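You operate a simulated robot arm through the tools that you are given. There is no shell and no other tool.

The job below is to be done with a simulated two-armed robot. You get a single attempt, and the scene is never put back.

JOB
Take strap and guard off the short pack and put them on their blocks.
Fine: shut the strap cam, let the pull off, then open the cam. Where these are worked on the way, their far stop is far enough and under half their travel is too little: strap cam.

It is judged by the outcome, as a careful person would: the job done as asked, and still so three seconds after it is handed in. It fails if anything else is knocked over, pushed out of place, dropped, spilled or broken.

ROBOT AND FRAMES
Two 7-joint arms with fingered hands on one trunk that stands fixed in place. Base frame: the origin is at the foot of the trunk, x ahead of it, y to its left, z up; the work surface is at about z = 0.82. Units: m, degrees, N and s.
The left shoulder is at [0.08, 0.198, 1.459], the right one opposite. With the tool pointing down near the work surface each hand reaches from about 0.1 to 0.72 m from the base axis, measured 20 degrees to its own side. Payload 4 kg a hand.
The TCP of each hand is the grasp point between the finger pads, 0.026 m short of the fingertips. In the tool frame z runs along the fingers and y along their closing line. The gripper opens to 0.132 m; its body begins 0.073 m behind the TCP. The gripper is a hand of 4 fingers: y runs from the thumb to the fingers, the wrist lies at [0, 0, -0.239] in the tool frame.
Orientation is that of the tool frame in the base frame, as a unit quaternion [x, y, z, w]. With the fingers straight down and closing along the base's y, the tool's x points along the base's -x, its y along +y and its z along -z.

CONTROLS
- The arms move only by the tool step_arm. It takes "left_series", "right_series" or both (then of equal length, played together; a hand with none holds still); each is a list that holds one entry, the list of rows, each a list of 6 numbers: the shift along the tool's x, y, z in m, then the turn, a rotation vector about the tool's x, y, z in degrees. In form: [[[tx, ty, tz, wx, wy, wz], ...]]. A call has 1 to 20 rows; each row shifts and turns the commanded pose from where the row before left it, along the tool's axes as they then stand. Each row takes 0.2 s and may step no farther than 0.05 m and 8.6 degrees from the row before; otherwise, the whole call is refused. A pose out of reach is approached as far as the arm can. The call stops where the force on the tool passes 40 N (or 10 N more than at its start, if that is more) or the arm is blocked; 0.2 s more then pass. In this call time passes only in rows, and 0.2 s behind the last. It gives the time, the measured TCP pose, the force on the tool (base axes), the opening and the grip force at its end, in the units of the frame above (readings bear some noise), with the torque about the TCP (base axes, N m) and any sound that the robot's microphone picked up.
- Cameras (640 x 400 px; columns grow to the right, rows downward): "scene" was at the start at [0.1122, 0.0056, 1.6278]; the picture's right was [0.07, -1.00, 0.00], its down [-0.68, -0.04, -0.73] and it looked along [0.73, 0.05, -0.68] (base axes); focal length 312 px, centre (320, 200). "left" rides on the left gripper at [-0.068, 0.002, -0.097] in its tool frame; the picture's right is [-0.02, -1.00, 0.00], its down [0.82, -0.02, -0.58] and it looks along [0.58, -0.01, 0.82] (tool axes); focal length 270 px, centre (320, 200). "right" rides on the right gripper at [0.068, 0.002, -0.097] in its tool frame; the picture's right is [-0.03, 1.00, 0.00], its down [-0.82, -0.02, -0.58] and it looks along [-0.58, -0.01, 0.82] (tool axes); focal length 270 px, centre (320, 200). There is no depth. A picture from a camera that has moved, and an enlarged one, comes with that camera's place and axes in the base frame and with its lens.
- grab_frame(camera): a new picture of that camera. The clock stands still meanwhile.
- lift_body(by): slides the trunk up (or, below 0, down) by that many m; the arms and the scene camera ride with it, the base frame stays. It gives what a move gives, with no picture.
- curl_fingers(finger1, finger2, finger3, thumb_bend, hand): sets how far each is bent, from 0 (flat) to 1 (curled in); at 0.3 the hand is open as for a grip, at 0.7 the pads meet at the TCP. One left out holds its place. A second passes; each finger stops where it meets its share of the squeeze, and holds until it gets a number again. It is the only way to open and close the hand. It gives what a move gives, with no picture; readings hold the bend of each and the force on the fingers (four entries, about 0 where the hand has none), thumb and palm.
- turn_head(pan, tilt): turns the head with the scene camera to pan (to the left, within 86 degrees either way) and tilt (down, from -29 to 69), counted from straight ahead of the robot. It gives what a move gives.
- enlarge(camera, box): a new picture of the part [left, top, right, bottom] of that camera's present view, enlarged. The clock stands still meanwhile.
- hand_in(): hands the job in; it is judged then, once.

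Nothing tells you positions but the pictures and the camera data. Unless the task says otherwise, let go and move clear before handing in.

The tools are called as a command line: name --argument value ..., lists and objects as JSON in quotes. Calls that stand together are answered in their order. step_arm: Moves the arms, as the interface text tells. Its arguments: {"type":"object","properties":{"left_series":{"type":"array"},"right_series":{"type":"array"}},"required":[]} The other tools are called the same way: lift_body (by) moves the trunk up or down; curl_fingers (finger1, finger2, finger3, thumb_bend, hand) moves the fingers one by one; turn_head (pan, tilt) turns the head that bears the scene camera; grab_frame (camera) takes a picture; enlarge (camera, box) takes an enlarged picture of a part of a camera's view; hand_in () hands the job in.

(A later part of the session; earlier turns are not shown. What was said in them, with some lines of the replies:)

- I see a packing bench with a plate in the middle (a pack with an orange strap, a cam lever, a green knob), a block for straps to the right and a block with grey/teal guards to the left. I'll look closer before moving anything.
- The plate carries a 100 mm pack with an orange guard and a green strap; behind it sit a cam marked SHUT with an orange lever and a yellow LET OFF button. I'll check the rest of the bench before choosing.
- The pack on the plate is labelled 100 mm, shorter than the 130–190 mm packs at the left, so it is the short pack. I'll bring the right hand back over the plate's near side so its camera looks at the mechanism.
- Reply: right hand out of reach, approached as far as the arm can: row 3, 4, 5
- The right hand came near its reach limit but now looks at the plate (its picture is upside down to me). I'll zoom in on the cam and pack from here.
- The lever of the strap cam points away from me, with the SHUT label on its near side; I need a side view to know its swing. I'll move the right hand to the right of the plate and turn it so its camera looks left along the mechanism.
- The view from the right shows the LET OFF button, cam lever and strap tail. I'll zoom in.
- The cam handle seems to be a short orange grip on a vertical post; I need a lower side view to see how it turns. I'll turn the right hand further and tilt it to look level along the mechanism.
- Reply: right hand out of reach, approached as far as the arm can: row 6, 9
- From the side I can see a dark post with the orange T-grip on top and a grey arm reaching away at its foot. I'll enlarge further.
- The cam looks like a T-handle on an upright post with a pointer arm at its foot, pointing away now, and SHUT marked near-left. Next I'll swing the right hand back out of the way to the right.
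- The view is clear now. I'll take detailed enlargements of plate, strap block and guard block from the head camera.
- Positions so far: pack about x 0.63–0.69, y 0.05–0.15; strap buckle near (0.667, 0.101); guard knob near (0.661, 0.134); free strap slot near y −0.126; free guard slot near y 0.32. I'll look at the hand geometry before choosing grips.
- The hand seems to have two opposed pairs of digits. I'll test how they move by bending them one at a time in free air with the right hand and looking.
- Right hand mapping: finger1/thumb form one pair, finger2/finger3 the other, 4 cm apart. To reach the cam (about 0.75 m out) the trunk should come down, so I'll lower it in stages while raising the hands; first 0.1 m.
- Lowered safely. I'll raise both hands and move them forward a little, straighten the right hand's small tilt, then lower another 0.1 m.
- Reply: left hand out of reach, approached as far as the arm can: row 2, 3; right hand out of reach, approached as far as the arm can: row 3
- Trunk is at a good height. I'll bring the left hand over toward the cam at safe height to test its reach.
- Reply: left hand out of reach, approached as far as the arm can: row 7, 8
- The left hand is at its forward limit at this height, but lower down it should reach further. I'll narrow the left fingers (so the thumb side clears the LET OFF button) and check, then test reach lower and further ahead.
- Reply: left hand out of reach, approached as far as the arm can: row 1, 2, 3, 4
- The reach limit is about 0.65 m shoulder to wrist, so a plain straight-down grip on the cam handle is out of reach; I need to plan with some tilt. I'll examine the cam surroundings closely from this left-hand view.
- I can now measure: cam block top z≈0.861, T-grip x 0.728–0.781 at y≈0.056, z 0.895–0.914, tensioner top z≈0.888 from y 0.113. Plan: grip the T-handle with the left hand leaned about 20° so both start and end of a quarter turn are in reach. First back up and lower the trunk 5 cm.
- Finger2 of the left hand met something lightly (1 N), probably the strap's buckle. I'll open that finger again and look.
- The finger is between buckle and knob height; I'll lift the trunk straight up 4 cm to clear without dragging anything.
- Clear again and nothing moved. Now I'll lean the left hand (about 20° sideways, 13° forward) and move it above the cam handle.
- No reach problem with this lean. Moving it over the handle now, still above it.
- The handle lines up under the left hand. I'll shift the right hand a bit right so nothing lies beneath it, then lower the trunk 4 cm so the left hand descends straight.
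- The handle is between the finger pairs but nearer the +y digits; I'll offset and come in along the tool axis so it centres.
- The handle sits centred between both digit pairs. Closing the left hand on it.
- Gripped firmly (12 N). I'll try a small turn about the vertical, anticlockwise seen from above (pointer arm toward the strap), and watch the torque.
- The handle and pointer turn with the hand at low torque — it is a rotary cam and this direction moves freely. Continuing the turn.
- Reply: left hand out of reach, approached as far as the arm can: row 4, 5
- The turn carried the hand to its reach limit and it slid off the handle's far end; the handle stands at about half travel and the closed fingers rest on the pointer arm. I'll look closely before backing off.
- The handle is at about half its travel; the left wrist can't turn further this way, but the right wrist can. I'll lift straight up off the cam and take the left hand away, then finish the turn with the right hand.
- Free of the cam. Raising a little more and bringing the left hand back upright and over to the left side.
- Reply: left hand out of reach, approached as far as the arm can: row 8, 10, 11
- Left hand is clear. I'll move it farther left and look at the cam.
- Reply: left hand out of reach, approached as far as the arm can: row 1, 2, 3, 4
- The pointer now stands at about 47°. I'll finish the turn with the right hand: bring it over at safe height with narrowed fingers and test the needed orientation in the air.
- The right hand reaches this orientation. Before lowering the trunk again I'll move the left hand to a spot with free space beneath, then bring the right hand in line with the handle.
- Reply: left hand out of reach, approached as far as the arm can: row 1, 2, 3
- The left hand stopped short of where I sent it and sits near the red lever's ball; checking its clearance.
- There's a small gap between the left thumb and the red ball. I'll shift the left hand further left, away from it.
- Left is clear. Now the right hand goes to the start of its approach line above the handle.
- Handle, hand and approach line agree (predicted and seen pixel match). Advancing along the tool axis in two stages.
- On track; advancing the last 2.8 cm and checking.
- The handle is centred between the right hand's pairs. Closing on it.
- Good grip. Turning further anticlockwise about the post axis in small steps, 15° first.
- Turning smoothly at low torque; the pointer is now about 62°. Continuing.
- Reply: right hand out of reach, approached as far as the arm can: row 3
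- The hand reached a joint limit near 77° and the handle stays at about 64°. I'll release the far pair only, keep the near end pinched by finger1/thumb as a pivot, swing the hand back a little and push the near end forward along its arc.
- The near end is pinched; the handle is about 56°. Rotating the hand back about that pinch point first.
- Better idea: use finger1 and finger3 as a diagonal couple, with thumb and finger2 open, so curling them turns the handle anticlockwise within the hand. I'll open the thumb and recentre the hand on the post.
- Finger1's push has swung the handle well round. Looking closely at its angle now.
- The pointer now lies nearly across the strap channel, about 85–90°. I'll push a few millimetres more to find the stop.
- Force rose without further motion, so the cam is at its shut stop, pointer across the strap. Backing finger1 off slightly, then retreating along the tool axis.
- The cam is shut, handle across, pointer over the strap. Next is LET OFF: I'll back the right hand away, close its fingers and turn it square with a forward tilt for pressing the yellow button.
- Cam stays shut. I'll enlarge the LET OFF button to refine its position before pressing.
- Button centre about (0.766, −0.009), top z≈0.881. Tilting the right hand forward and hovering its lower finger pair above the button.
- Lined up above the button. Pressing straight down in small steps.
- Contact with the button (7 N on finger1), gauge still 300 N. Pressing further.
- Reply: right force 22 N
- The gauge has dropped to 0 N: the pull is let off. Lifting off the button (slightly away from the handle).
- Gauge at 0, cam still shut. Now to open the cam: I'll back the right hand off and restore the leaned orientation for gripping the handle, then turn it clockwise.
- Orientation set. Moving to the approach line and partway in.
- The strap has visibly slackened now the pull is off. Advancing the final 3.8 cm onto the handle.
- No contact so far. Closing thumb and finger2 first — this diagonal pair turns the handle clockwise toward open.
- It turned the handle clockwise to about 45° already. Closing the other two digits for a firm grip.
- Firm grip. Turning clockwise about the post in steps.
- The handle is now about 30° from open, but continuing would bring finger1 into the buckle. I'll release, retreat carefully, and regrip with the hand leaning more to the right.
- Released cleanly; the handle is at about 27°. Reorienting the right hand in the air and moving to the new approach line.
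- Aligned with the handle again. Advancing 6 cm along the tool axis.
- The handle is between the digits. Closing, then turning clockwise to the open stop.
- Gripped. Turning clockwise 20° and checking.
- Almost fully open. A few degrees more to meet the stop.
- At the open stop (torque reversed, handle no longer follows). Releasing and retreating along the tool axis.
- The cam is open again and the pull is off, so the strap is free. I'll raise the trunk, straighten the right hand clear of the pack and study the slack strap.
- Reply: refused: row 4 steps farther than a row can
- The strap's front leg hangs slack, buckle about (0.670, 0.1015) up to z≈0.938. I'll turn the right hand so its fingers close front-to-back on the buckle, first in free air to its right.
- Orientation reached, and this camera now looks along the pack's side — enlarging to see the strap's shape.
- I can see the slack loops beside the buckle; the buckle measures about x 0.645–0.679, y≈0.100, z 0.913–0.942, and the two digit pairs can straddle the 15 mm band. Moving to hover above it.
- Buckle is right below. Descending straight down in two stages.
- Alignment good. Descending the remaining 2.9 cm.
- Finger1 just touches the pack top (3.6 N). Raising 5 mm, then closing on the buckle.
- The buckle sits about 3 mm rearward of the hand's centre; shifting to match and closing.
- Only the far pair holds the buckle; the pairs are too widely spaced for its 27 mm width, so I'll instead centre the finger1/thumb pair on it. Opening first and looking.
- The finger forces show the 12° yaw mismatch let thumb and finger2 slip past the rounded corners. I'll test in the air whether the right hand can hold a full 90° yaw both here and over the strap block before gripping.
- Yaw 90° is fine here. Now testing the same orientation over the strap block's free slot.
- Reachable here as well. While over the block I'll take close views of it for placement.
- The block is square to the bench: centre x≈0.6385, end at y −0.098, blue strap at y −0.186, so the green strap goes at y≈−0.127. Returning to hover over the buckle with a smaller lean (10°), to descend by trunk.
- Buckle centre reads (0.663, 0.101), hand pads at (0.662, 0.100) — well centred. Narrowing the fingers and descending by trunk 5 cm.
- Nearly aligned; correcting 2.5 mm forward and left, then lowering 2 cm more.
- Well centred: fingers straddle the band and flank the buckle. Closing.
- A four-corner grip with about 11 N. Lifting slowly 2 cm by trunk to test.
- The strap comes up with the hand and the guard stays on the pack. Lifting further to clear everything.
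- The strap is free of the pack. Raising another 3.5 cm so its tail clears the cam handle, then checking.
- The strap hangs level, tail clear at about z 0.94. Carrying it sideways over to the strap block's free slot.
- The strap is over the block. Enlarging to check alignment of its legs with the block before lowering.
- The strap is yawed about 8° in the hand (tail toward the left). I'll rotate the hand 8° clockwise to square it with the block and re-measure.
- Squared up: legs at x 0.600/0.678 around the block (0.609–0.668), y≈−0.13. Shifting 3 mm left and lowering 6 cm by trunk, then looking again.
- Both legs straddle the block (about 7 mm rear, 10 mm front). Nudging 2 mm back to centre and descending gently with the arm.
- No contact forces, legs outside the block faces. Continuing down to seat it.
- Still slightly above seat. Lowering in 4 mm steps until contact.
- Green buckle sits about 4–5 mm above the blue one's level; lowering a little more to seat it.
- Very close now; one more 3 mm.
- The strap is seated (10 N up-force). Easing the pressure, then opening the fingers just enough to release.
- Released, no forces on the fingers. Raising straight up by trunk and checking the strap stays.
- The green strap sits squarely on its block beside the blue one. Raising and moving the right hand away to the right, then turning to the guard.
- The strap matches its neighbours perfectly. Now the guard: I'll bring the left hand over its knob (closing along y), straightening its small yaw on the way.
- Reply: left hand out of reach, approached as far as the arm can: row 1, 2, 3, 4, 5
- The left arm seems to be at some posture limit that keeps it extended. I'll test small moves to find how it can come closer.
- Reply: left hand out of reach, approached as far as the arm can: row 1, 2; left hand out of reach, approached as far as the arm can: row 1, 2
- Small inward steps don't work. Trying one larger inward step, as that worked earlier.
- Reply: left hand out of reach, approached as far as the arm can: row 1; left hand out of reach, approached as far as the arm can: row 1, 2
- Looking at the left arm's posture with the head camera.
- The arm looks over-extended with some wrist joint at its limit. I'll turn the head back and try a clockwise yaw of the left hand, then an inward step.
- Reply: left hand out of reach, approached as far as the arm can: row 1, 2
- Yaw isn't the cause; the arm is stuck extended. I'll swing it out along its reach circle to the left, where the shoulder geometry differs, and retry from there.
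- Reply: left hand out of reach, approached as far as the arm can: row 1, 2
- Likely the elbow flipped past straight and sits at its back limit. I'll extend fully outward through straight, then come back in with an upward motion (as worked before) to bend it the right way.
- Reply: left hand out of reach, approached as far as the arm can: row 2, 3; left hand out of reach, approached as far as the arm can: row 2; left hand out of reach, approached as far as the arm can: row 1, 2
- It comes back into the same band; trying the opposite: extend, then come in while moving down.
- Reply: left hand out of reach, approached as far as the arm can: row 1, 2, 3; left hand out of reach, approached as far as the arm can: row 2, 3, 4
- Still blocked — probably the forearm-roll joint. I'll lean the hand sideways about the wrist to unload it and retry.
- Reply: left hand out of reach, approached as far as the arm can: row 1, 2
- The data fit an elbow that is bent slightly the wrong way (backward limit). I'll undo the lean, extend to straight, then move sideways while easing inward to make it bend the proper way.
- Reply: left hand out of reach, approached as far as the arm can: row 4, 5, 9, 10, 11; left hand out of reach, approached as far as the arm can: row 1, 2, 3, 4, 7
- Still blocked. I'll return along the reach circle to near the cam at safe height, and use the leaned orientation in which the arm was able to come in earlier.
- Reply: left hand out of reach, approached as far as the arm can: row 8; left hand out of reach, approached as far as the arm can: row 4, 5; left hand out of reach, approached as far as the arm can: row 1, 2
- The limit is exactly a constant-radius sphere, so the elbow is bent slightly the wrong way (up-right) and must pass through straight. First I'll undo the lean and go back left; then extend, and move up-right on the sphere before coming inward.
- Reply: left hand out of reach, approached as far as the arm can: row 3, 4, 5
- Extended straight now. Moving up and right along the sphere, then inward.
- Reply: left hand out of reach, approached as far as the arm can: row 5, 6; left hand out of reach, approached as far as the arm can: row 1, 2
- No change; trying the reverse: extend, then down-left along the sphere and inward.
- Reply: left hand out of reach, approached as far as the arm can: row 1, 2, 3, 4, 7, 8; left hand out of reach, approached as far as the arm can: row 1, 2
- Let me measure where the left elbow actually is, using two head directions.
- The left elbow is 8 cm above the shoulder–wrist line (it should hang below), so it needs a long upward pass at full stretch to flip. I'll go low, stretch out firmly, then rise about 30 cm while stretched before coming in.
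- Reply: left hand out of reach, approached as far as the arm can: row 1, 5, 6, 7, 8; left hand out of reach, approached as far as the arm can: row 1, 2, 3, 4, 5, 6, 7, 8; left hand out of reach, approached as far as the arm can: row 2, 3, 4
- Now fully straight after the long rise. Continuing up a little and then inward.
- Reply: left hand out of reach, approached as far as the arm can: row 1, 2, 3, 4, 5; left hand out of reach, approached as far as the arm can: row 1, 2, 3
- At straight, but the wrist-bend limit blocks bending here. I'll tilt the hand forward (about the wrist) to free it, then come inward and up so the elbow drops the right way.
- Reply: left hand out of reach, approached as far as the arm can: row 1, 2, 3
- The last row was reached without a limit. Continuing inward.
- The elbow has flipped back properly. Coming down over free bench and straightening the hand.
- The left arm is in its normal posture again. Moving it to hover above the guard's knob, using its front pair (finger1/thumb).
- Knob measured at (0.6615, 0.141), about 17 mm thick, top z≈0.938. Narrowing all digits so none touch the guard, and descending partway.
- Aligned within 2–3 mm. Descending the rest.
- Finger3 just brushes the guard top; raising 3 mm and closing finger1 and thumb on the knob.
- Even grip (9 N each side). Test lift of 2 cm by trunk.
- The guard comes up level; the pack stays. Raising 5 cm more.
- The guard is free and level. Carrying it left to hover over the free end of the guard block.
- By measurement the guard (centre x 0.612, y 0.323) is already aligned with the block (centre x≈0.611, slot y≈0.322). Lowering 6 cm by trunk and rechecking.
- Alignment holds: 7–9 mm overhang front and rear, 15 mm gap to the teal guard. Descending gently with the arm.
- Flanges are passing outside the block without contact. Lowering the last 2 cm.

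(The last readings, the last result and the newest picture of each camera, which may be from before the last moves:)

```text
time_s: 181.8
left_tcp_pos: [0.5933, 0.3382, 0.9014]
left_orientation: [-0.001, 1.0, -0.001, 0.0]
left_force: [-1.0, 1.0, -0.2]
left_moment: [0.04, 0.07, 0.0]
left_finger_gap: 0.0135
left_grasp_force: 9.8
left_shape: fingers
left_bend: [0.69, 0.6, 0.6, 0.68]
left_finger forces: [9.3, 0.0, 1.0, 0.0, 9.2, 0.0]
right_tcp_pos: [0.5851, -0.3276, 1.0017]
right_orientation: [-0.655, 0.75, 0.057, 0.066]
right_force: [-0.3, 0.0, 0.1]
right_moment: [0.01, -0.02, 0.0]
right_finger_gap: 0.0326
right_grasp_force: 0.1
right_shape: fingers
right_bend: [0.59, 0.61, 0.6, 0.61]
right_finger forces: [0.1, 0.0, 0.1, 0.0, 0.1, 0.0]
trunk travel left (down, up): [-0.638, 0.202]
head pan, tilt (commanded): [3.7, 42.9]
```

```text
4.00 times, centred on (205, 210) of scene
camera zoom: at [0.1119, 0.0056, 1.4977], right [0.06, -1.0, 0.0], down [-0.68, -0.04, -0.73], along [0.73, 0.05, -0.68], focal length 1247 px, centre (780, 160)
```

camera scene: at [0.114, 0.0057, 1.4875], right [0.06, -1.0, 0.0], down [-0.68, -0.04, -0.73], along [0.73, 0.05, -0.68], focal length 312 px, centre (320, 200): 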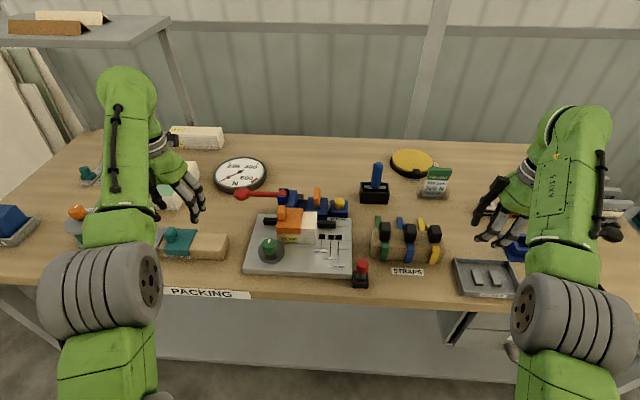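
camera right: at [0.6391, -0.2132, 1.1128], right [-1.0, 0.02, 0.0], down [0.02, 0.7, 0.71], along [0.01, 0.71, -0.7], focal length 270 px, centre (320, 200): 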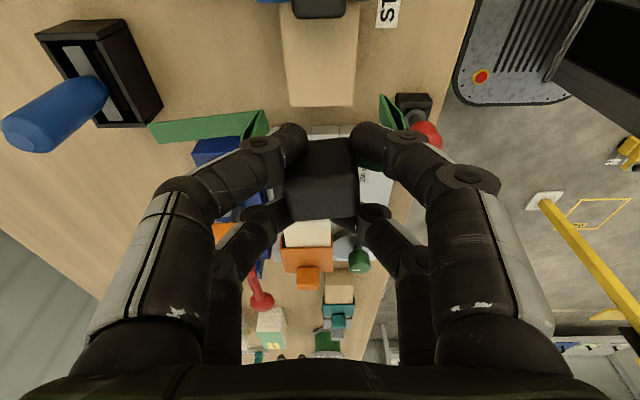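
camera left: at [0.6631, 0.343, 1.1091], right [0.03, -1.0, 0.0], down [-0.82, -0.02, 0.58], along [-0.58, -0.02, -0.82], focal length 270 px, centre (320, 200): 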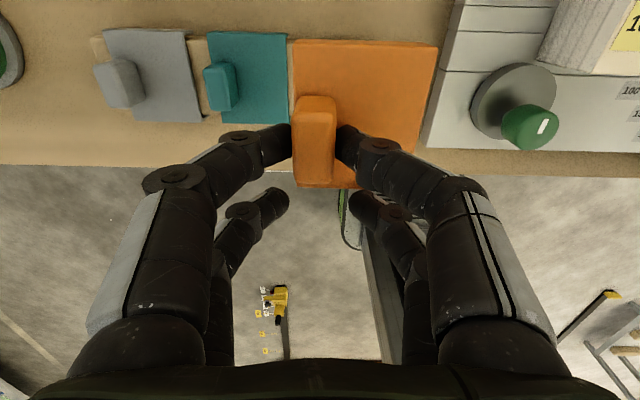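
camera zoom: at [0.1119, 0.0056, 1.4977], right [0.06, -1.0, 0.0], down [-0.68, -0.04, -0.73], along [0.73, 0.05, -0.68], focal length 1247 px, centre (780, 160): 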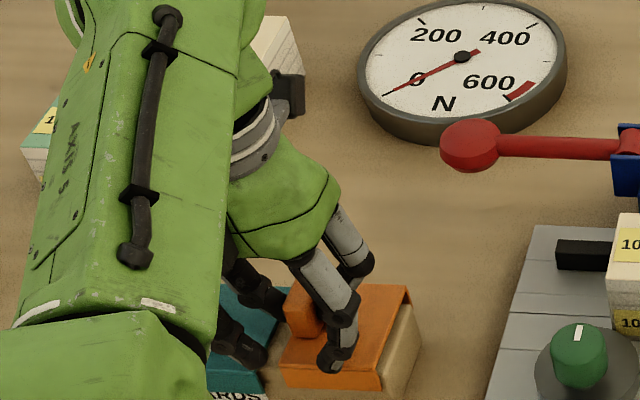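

Nearly seated; lowering a few millimetres to feel contact.

step_arm --left_series '[[[0, 0, 0.002, 0, 0, 0], [0, 0, 0.002, 0, 0, 0]]]'

enlarge --camera "scene" --box '[180, 190, 250, 260]'

enlarge --camera "left" --box '[220, 20, 480, 240]'

```text
time_s: 182.4
left_tcp_pos: [0.5924, 0.3372, 0.8983]
left_orientation: [-0.001, 1.0, 0.0, 0.001]
left_force: [-0.6, 0.1, 0.7]
left_moment: [0.02, 0.01, 0.01]
left_finger_gap: 0.0136
left_grasp_force: 9.2
left_shape: fingers
left_bend: [0.69, 0.6, 0.6, 0.68]
left_finger forces: [9.5, 0.0, 0.2, 0.0, 9.3, 0.1]
right_tcp_pos: [0.5842, -0.3288, 1.0012]
right_orientation: [-0.655, 0.751, 0.056, 0.067]
right_force: [-0.6, 0.9, 0.4]
right_moment: [0.02, 0.04, -0.01]
right_finger_gap: 0.0326
right_grasp_force: 0.1
right_shape: fingers
right_bend: [0.59, 0.61, 0.6, 0.61]
right_finger forces: [0.0, 0.1, 0.1, 0.1, 0.0, 0.1]
trunk travel left (down, up): [-0.638, 0.202]
head pan, tilt (commanded): [3.7, 42.9]
```

```text
5.71 times, centred on (215, 225) of scene
camera zoom: at [0.1114, 0.0054, 1.4978], right [0.06, -1.0, 0.0], down [-0.68, -0.04, -0.73], along [0.73, 0.05, -0.68], focal length 1782 px, centre (920, 57)
```

zoom: 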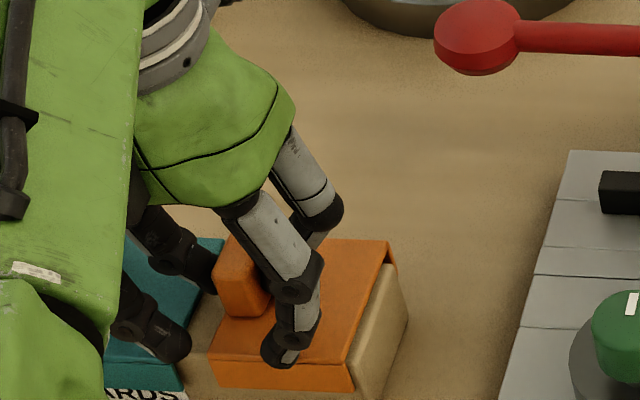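

```text
1.82 times, centred on (350, 130) of left
camera zoom: at [0.6611, 0.3414, 0.9946], right [0.03, -1.0, 0.0], down [-0.82, -0.02, 0.58], along [-0.58, -0.02, -0.82], focal length 491 px, centre (266, 327)
```

zoom: 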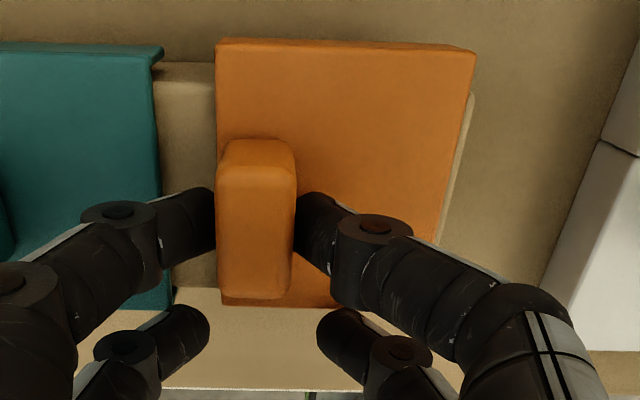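

Continuing in 1.5 mm steps to confirm seating.

step_arm --left_series '[[[0, 0, 0.0015, 0, 0, 0], [0, 0, 0.0015, 0, 0, 0]]]'

enlarge --camera "scene" --box '[180, 190, 250, 260]'

```text
time_s: 183.0
left_tcp_pos: [0.5927, 0.3378, 0.8962]
left_orientation: [-0.001, 1.0, -0.001, 0.001]
left_force: [-2.8, -0.3, 6.0]
left_moment: [0.05, -0.09, 0.03]
left_finger_gap: 0.0133
left_grasp_force: 10.7
left_shape: fingers
left_bend: [0.7, 0.6, 0.6, 0.67]
left_finger forces: [10.7, 0.0, 0.0, 0.1, 10.6, 0.0]
right_tcp_pos: [0.5836, -0.3291, 1.0014]
right_orientation: [-0.655, 0.751, 0.057, 0.067]
right_force: [-0.4, 0.9, -0.1]
right_moment: [0.0, 0.02, -0.02]
right_finger_gap: 0.0325
right_grasp_force: 0.0
right_shape: fingers
right_bend: [0.59, 0.61, 0.6, 0.61]
right_finger forces: [0.0, 0.1, 0.0, 0.1, 0.0, 0.0]
trunk travel left (down, up): [-0.638, 0.202]
head pan, tilt (commanded): [3.7, 42.9]
```

```text
5.71 times, centred on (215, 225) of scene
camera zoom: at [0.1107, 0.005, 1.4979], right [0.06, -1.0, 0.0], down [-0.68, -0.04, -0.73], along [0.73, 0.05, -0.68], focal length 1782 px, centre (920, 57)
```

zoom: 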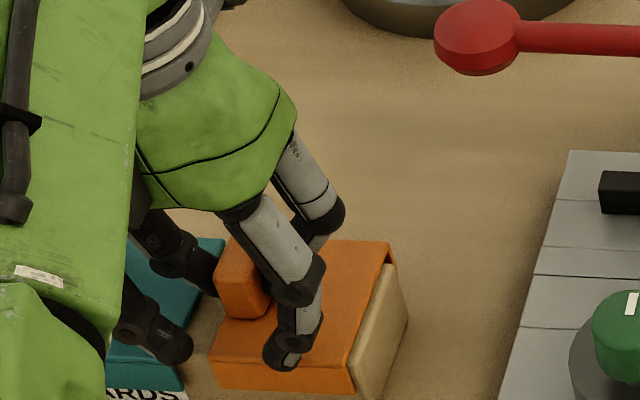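

Seated (6 N up). Easing off and releasing the knob.

step_arm --left_series '[[[0, 0, -0.002, 0, 0, 0]]]'

curl_fingers --hand "left" --finger1 0.61 --thumb_bend 0.61

enlarge --camera "left" --box '[220, 20, 480, 240]'

enlarge --camera "scene" --box '[180, 190, 250, 260]'

```text
time_s: 183.4
left_tcp_pos: [0.5922, 0.3375, 0.8972]
left_orientation: [-0.001, 1.0, -0.003, -0.001]
left_force: [-2.5, -1.1, 0.9]
left_moment: [0.01, 0.0, -0.03]
left_finger_gap: 0.0137
left_grasp_force: 10.2
left_shape: fingers
left_bend: [0.7, 0.6, 0.6, 0.67]
left_finger forces: [9.7, 0.0, 0.1, 0.0, 10.5, 0.0]
right_tcp_pos: [0.584, -0.328, 1.0014]
right_orientation: [-0.655, 0.751, 0.058, 0.067]
right_force: [0.6, 0.4, -0.4]
right_moment: [0.0, -0.01, 0.03]
right_finger_gap: 0.0326
right_grasp_force: 0.1
right_shape: fingers
right_bend: [0.59, 0.61, 0.6, 0.61]
right_finger forces: [0.0, 0.1, 0.1, 0.0, 0.0, 0.0]
trunk travel left (down, up): [-0.638, 0.202]
head pan, tilt (commanded): [3.7, 42.9]
```

```text
time_s: 184.4
left_tcp_pos: [0.5946, 0.3392, 0.8974]
left_orientation: [-0.001, 1.0, -0.002, 0.0]
left_force: [-0.6, 0.1, 1.3]
left_moment: [-0.02, -0.01, 0.02]
left_finger_gap: 0.0289
left_grasp_force: 0.0
left_shape: fingers
left_bend: [0.61, 0.6, 0.6, 0.61]
left_finger forces: [0.0, 0.0, 0.1, 0.1, 0.1, 0.0]
right_tcp_pos: [0.5852, -0.3289, 1.0007]
right_orientation: [-0.655, 0.751, 0.056, 0.065]
right_force: [1.0, -1.2, -0.2]
right_moment: [-0.04, -0.02, 0.01]
right_finger_gap: 0.0326
right_grasp_force: 0.0
right_shape: fingers
right_bend: [0.59, 0.61, 0.6, 0.61]
right_finger forces: [0.1, 0.1, 0.0, 0.0, 0.1, 0.0]
trunk travel left (down, up): [-0.638, 0.202]
head pan, tilt (commanded): [3.7, 42.9]
```

```text
1.82 times, centred on (350, 130) of left
camera zoom: at [0.6619, 0.3418, 0.9936], right [0.03, -1.0, 0.0], down [-0.82, -0.02, 0.58], along [-0.58, -0.02, -0.82], focal length 491 px, centre (266, 327)
```

zoom: 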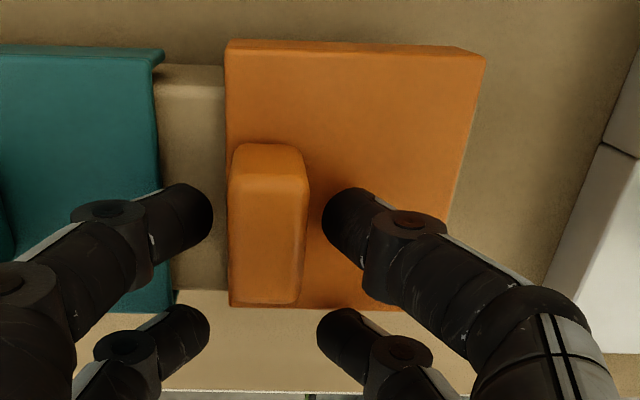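

```text
5.71 times, centred on (215, 225) of scene
camera zoom: at [0.1124, 0.0056, 1.4977], right [0.06, -1.0, 0.0], down [-0.68, -0.04, -0.73], along [0.73, 0.05, -0.68], focal length 1782 px, centre (920, 57)
```

zoom: 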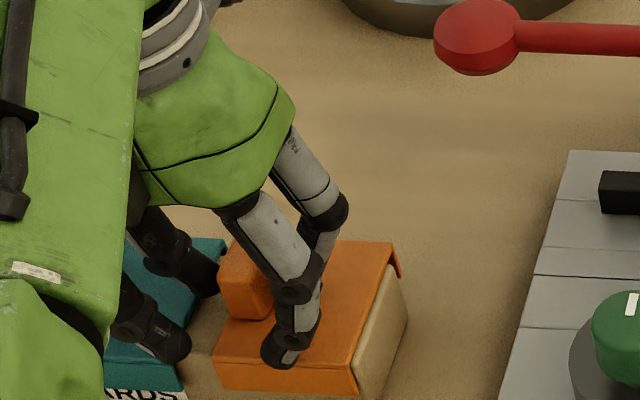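

Released. Raising straight up and checking the guard.

lift_body --by 0.06

grab_frame --camera "left"

enlarge --camera "left" --box '[180, 20, 480, 240]'

enlarge --camera "scene" --box '[150, 190, 260, 290]'

```text
time_s: 185.4
left_tcp_pos: [0.5938, 0.3382, 0.9575]
left_orientation: [0.0, 1.0, -0.002, 0.0]
left_force: [0.0, 0.2, 0.3]
left_moment: [-0.02, 0.03, -0.03]
left_finger_gap: 0.0287
left_grasp_force: 0.0
left_shape: fingers
left_bend: [0.61, 0.6, 0.6, 0.61]
left_finger forces: [0.0, 0.0, 0.0, 0.0, 0.1, 0.0]
right_tcp_pos: [0.585, -0.3286, 1.0603]
right_orientation: [-0.655, 0.751, 0.057, 0.066]
right_force: [-1.0, -0.9, -0.3]
right_moment: [0.06, -0.03, -0.02]
right_finger_gap: 0.0327
right_grasp_force: 0.1
right_shape: fingers
right_bend: [0.59, 0.61, 0.6, 0.61]
right_finger forces: [0.0, 0.1, 0.1, 0.0, 0.1, 0.1]
trunk travel left (down, up): [-0.698, 0.142]
head pan, tilt (commanded): [3.7, 42.9]
```

```text
taken
camera left: at [0.6619, 0.3417, 1.0534], right [0.03, -1.0, 0.0], down [-0.82, -0.02, 0.58], along [-0.58, -0.02, -0.82], focal length 270 px, centre (320, 200)
```

left: 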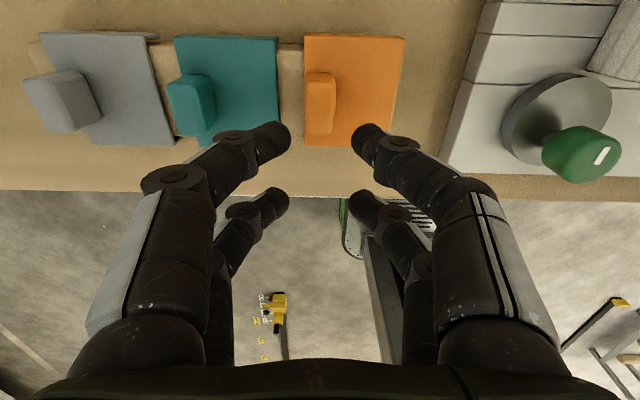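

```text
1.82 times, centred on (330, 130) of left
camera zoom: at [0.6619, 0.3417, 1.0534], right [0.03, -1.0, 0.0], down [-0.82, -0.02, 0.58], along [-0.58, -0.02, -0.82], focal length 491 px, centre (302, 327)
```

zoom: 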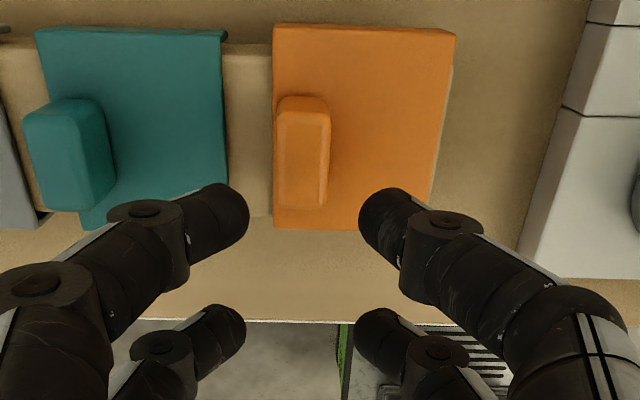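

```text
4.00 times, centred on (205, 240) of scene
camera zoom: at [0.1125, 0.0055, 1.5577], right [0.06, -1.0, 0.0], down [-0.68, -0.04, -0.73], along [0.73, 0.05, -0.68], focal length 1247 px, centre (780, 40)
```

zoom: 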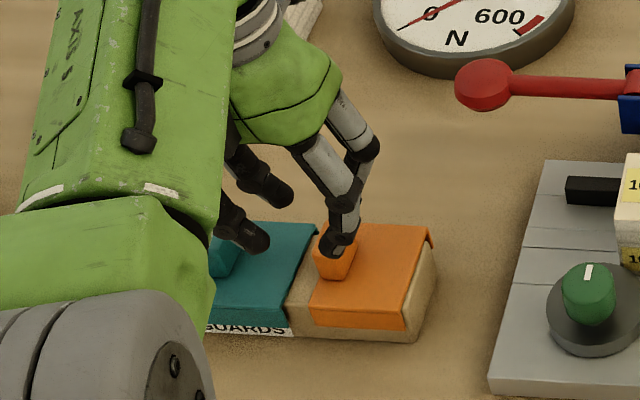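

Both pieces are on their blocks. Raising the left hand clear and moving it aside for a final inspection.

lift_body --by 0.08

step_arm --left_series '[[[0.005, 0.035, 0, 0, 0, 0], [0.005, 0.035, 0, 0, 0, 0], [0.005, 0.035, 0, 0, 0, 0], [0.005, 0.035, 0, 0, 0, 0]]]'

grab_frame --camera "scene"

grab_frame --camera "left"

enlarge --camera "scene" --box '[230, 190, 350, 290]'

enlarge --camera "scene" --box '[360, 190, 480, 290]'

```text
time_s: 186.6
left_tcp_pos: [0.5936, 0.3382, 1.0358]
left_orientation: [-0.001, 1.0, -0.001, 0.0]
left_force: [0.2, 0.4, -0.4]
left_moment: [0.01, 0.0, 0.0]
left_finger_gap: 0.0289
left_grasp_force: 0.0
left_shape: fingers
left_bend: [0.61, 0.6, 0.6, 0.61]
left_finger forces: [0.1, 0.1, 0.1, 0.0, 0.0, 0.0]
right_tcp_pos: [0.5851, -0.3279, 1.142]
right_orientation: [-0.654, 0.751, 0.058, 0.067]
right_force: [-0.5, -0.8, 0.0]
right_moment: [0.0, 0.01, -0.03]
right_finger_gap: 0.0325
right_grasp_force: 0.1
right_shape: fingers
right_bend: [0.59, 0.61, 0.6, 0.61]
right_finger forces: [0.1, 0.1, 0.0, 0.0, 0.0, 0.0]
trunk travel left (down, up): [-0.778, 0.062]
head pan, tilt (commanded): [3.7, 42.9]
```

```text
time_s: 187.6
left_tcp_pos: [0.5721, 0.4801, 1.0379]
left_orientation: [0.001, 1.0, -0.001, -0.001]
left_force: [-0.5, 0.8, -0.1]
left_moment: [-0.01, 0.0, 0.02]
left_finger_gap: 0.0286
left_grasp_force: 0.1
left_shape: fingers
left_bend: [0.61, 0.6, 0.6, 0.61]
left_finger forces: [0.0, 0.0, 0.0, 0.0, 0.0, 0.0]
right_tcp_pos: [0.5842, -0.3282, 1.1412]
right_orientation: [-0.655, 0.751, 0.057, 0.066]
right_force: [0.1, 0.2, 0.6]
right_moment: [-0.03, 0.01, -0.01]
right_finger_gap: 0.0327
right_grasp_force: 0.0
right_shape: fingers
right_bend: [0.59, 0.61, 0.6, 0.61]
right_finger forces: [0.0, 0.1, 0.1, 0.0, 0.0, 0.0]
trunk travel left (down, up): [-0.778, 0.062]
head pan, tilt (commanded): [3.7, 42.9]
```

```text
taken
camera scene: at [0.1123, 0.0069, 1.6377], right [0.06, -1.0, 0.0], down [-0.68, -0.04, -0.73], along [0.73, 0.05, -0.68], focal length 312 px, centre (320, 200)
```

scene: 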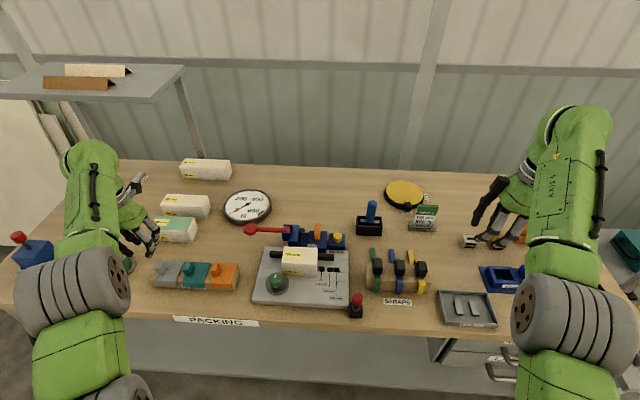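

```text
taken
camera left: at [0.6405, 0.4831, 1.135], right [0.03, -1.0, 0.0], down [-0.82, -0.02, 0.58], along [-0.58, -0.02, -0.82], focal length 270 px, centre (320, 200)
```

left: 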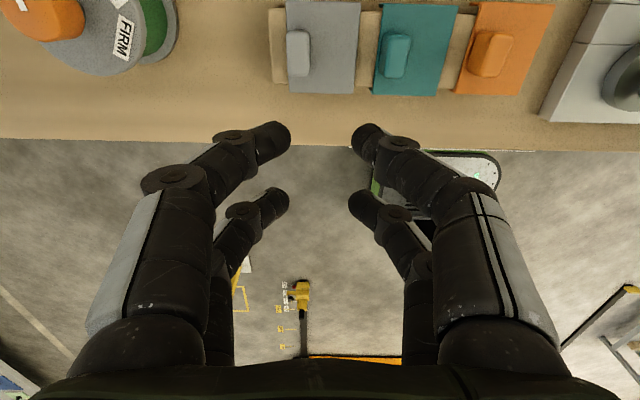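

```text
4.00 times, centred on (290, 240) of scene
camera zoom: at [0.1123, 0.0069, 1.6377], right [0.06, -1.0, 0.0], down [-0.68, -0.04, -0.73], along [0.73, 0.05, -0.68], focal length 1247 px, centre (440, 40)
```

zoom: 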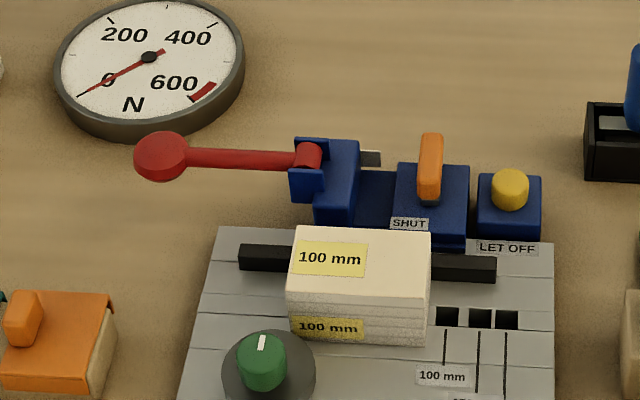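

```text
4.00 times, centred on (420, 240) of scene
camera zoom: at [0.1123, 0.0069, 1.6377], right [0.06, -1.0, 0.0], down [-0.68, -0.04, -0.73], along [0.73, 0.05, -0.68], focal length 1247 px, centre (-80, 40)
```

zoom: 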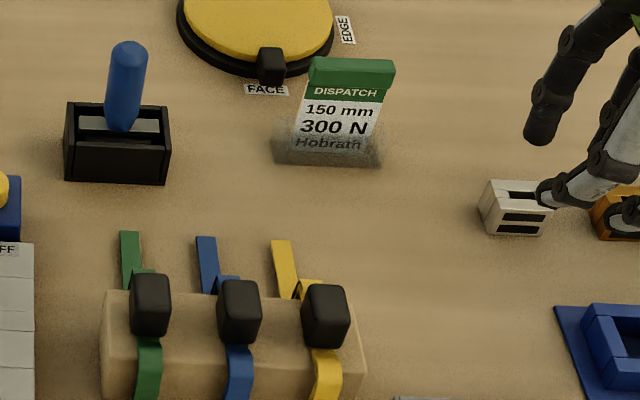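

The bare pack stands on the plate, gauge at 0, cam open. One last close look at the guard block before handing in.

enlarge --camera "scene" --box '[140, 240, 260, 310]'

enlarge --camera "scene" --box '[350, 235, 450, 315]'

enlarge --camera "left" --box '[260, 0, 580, 130]'

```text
5.33 times, centred on (200, 275) of scene
camera zoom: at [0.1123, 0.0069, 1.6377], right [0.06, -1.0, 0.0], down [-0.68, -0.04, -0.73], along [0.73, 0.05, -0.68], focal length 1663 px, centre (960, -200)
```

zoom: 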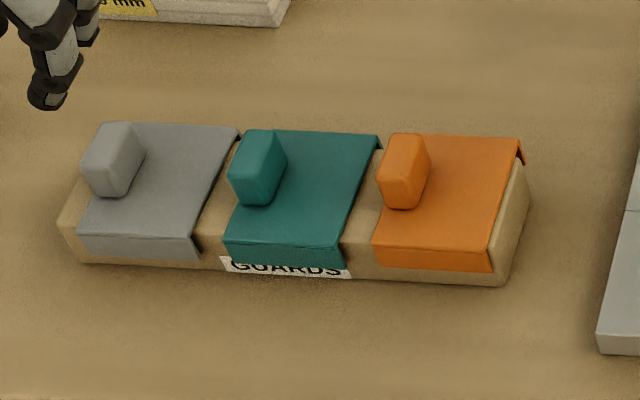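

```text
5.00 times, centred on (400, 275) of scene
camera zoom: at [0.1123, 0.0069, 1.6377], right [0.06, -1.0, 0.0], down [-0.68, -0.04, -0.73], along [0.73, 0.05, -0.68], focal length 1559 px, centre (-80, -175)
```

zoom: 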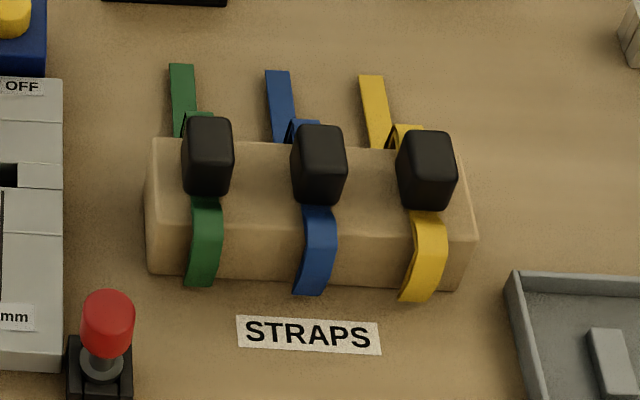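

```text
2.00 times, centred on (420, 65) of left
camera zoom: at [0.6405, 0.4831, 1.135], right [0.03, -1.0, 0.0], down [-0.82, -0.02, 0.58], along [-0.58, -0.02, -0.82], focal length 541 px, centre (120, 470)
```

zoom: 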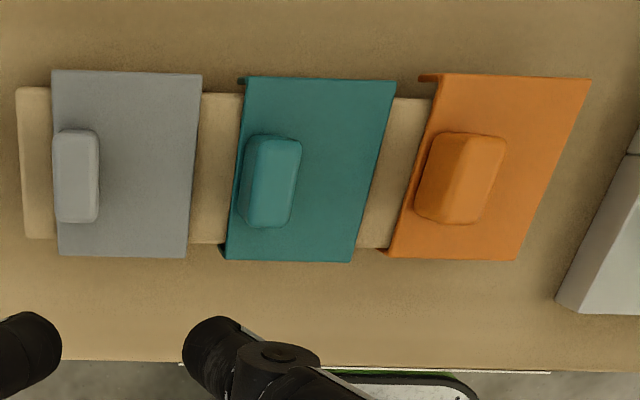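

The orange guard and green strap sit neatly on their blocks beside the others. The cam is open, the pull is off, nothing else has been disturbed and both hands are clear, so I'm handing in.

hand_in

```text
The job is handed in.
```

The strap and guard are off the 100 mm pack and on their blocks. I've handed the job in, but the judging result hasn't come back.

- **Cam and pull:** I shut the strap cam to its stop, then pressed LET OFF, and the gauge dropped from 300 N to 0. I then turned the cam back to its open stop.
- **Strap:** The green strap sits in the free slot on the STRAPS block, square beside the blue one.
- **Guard:** The orange guard sits level on the free end of the GUARDS block, next to the teal one.
- **Everything else:** The bare pack is still on the plate. In the last pictures nothing else had moved, and both hands were open and clear.

While I was working the cam and gripping the buckle, the guard shifted a few millimetres on the pack before I lifted it off. It does not affect the result.
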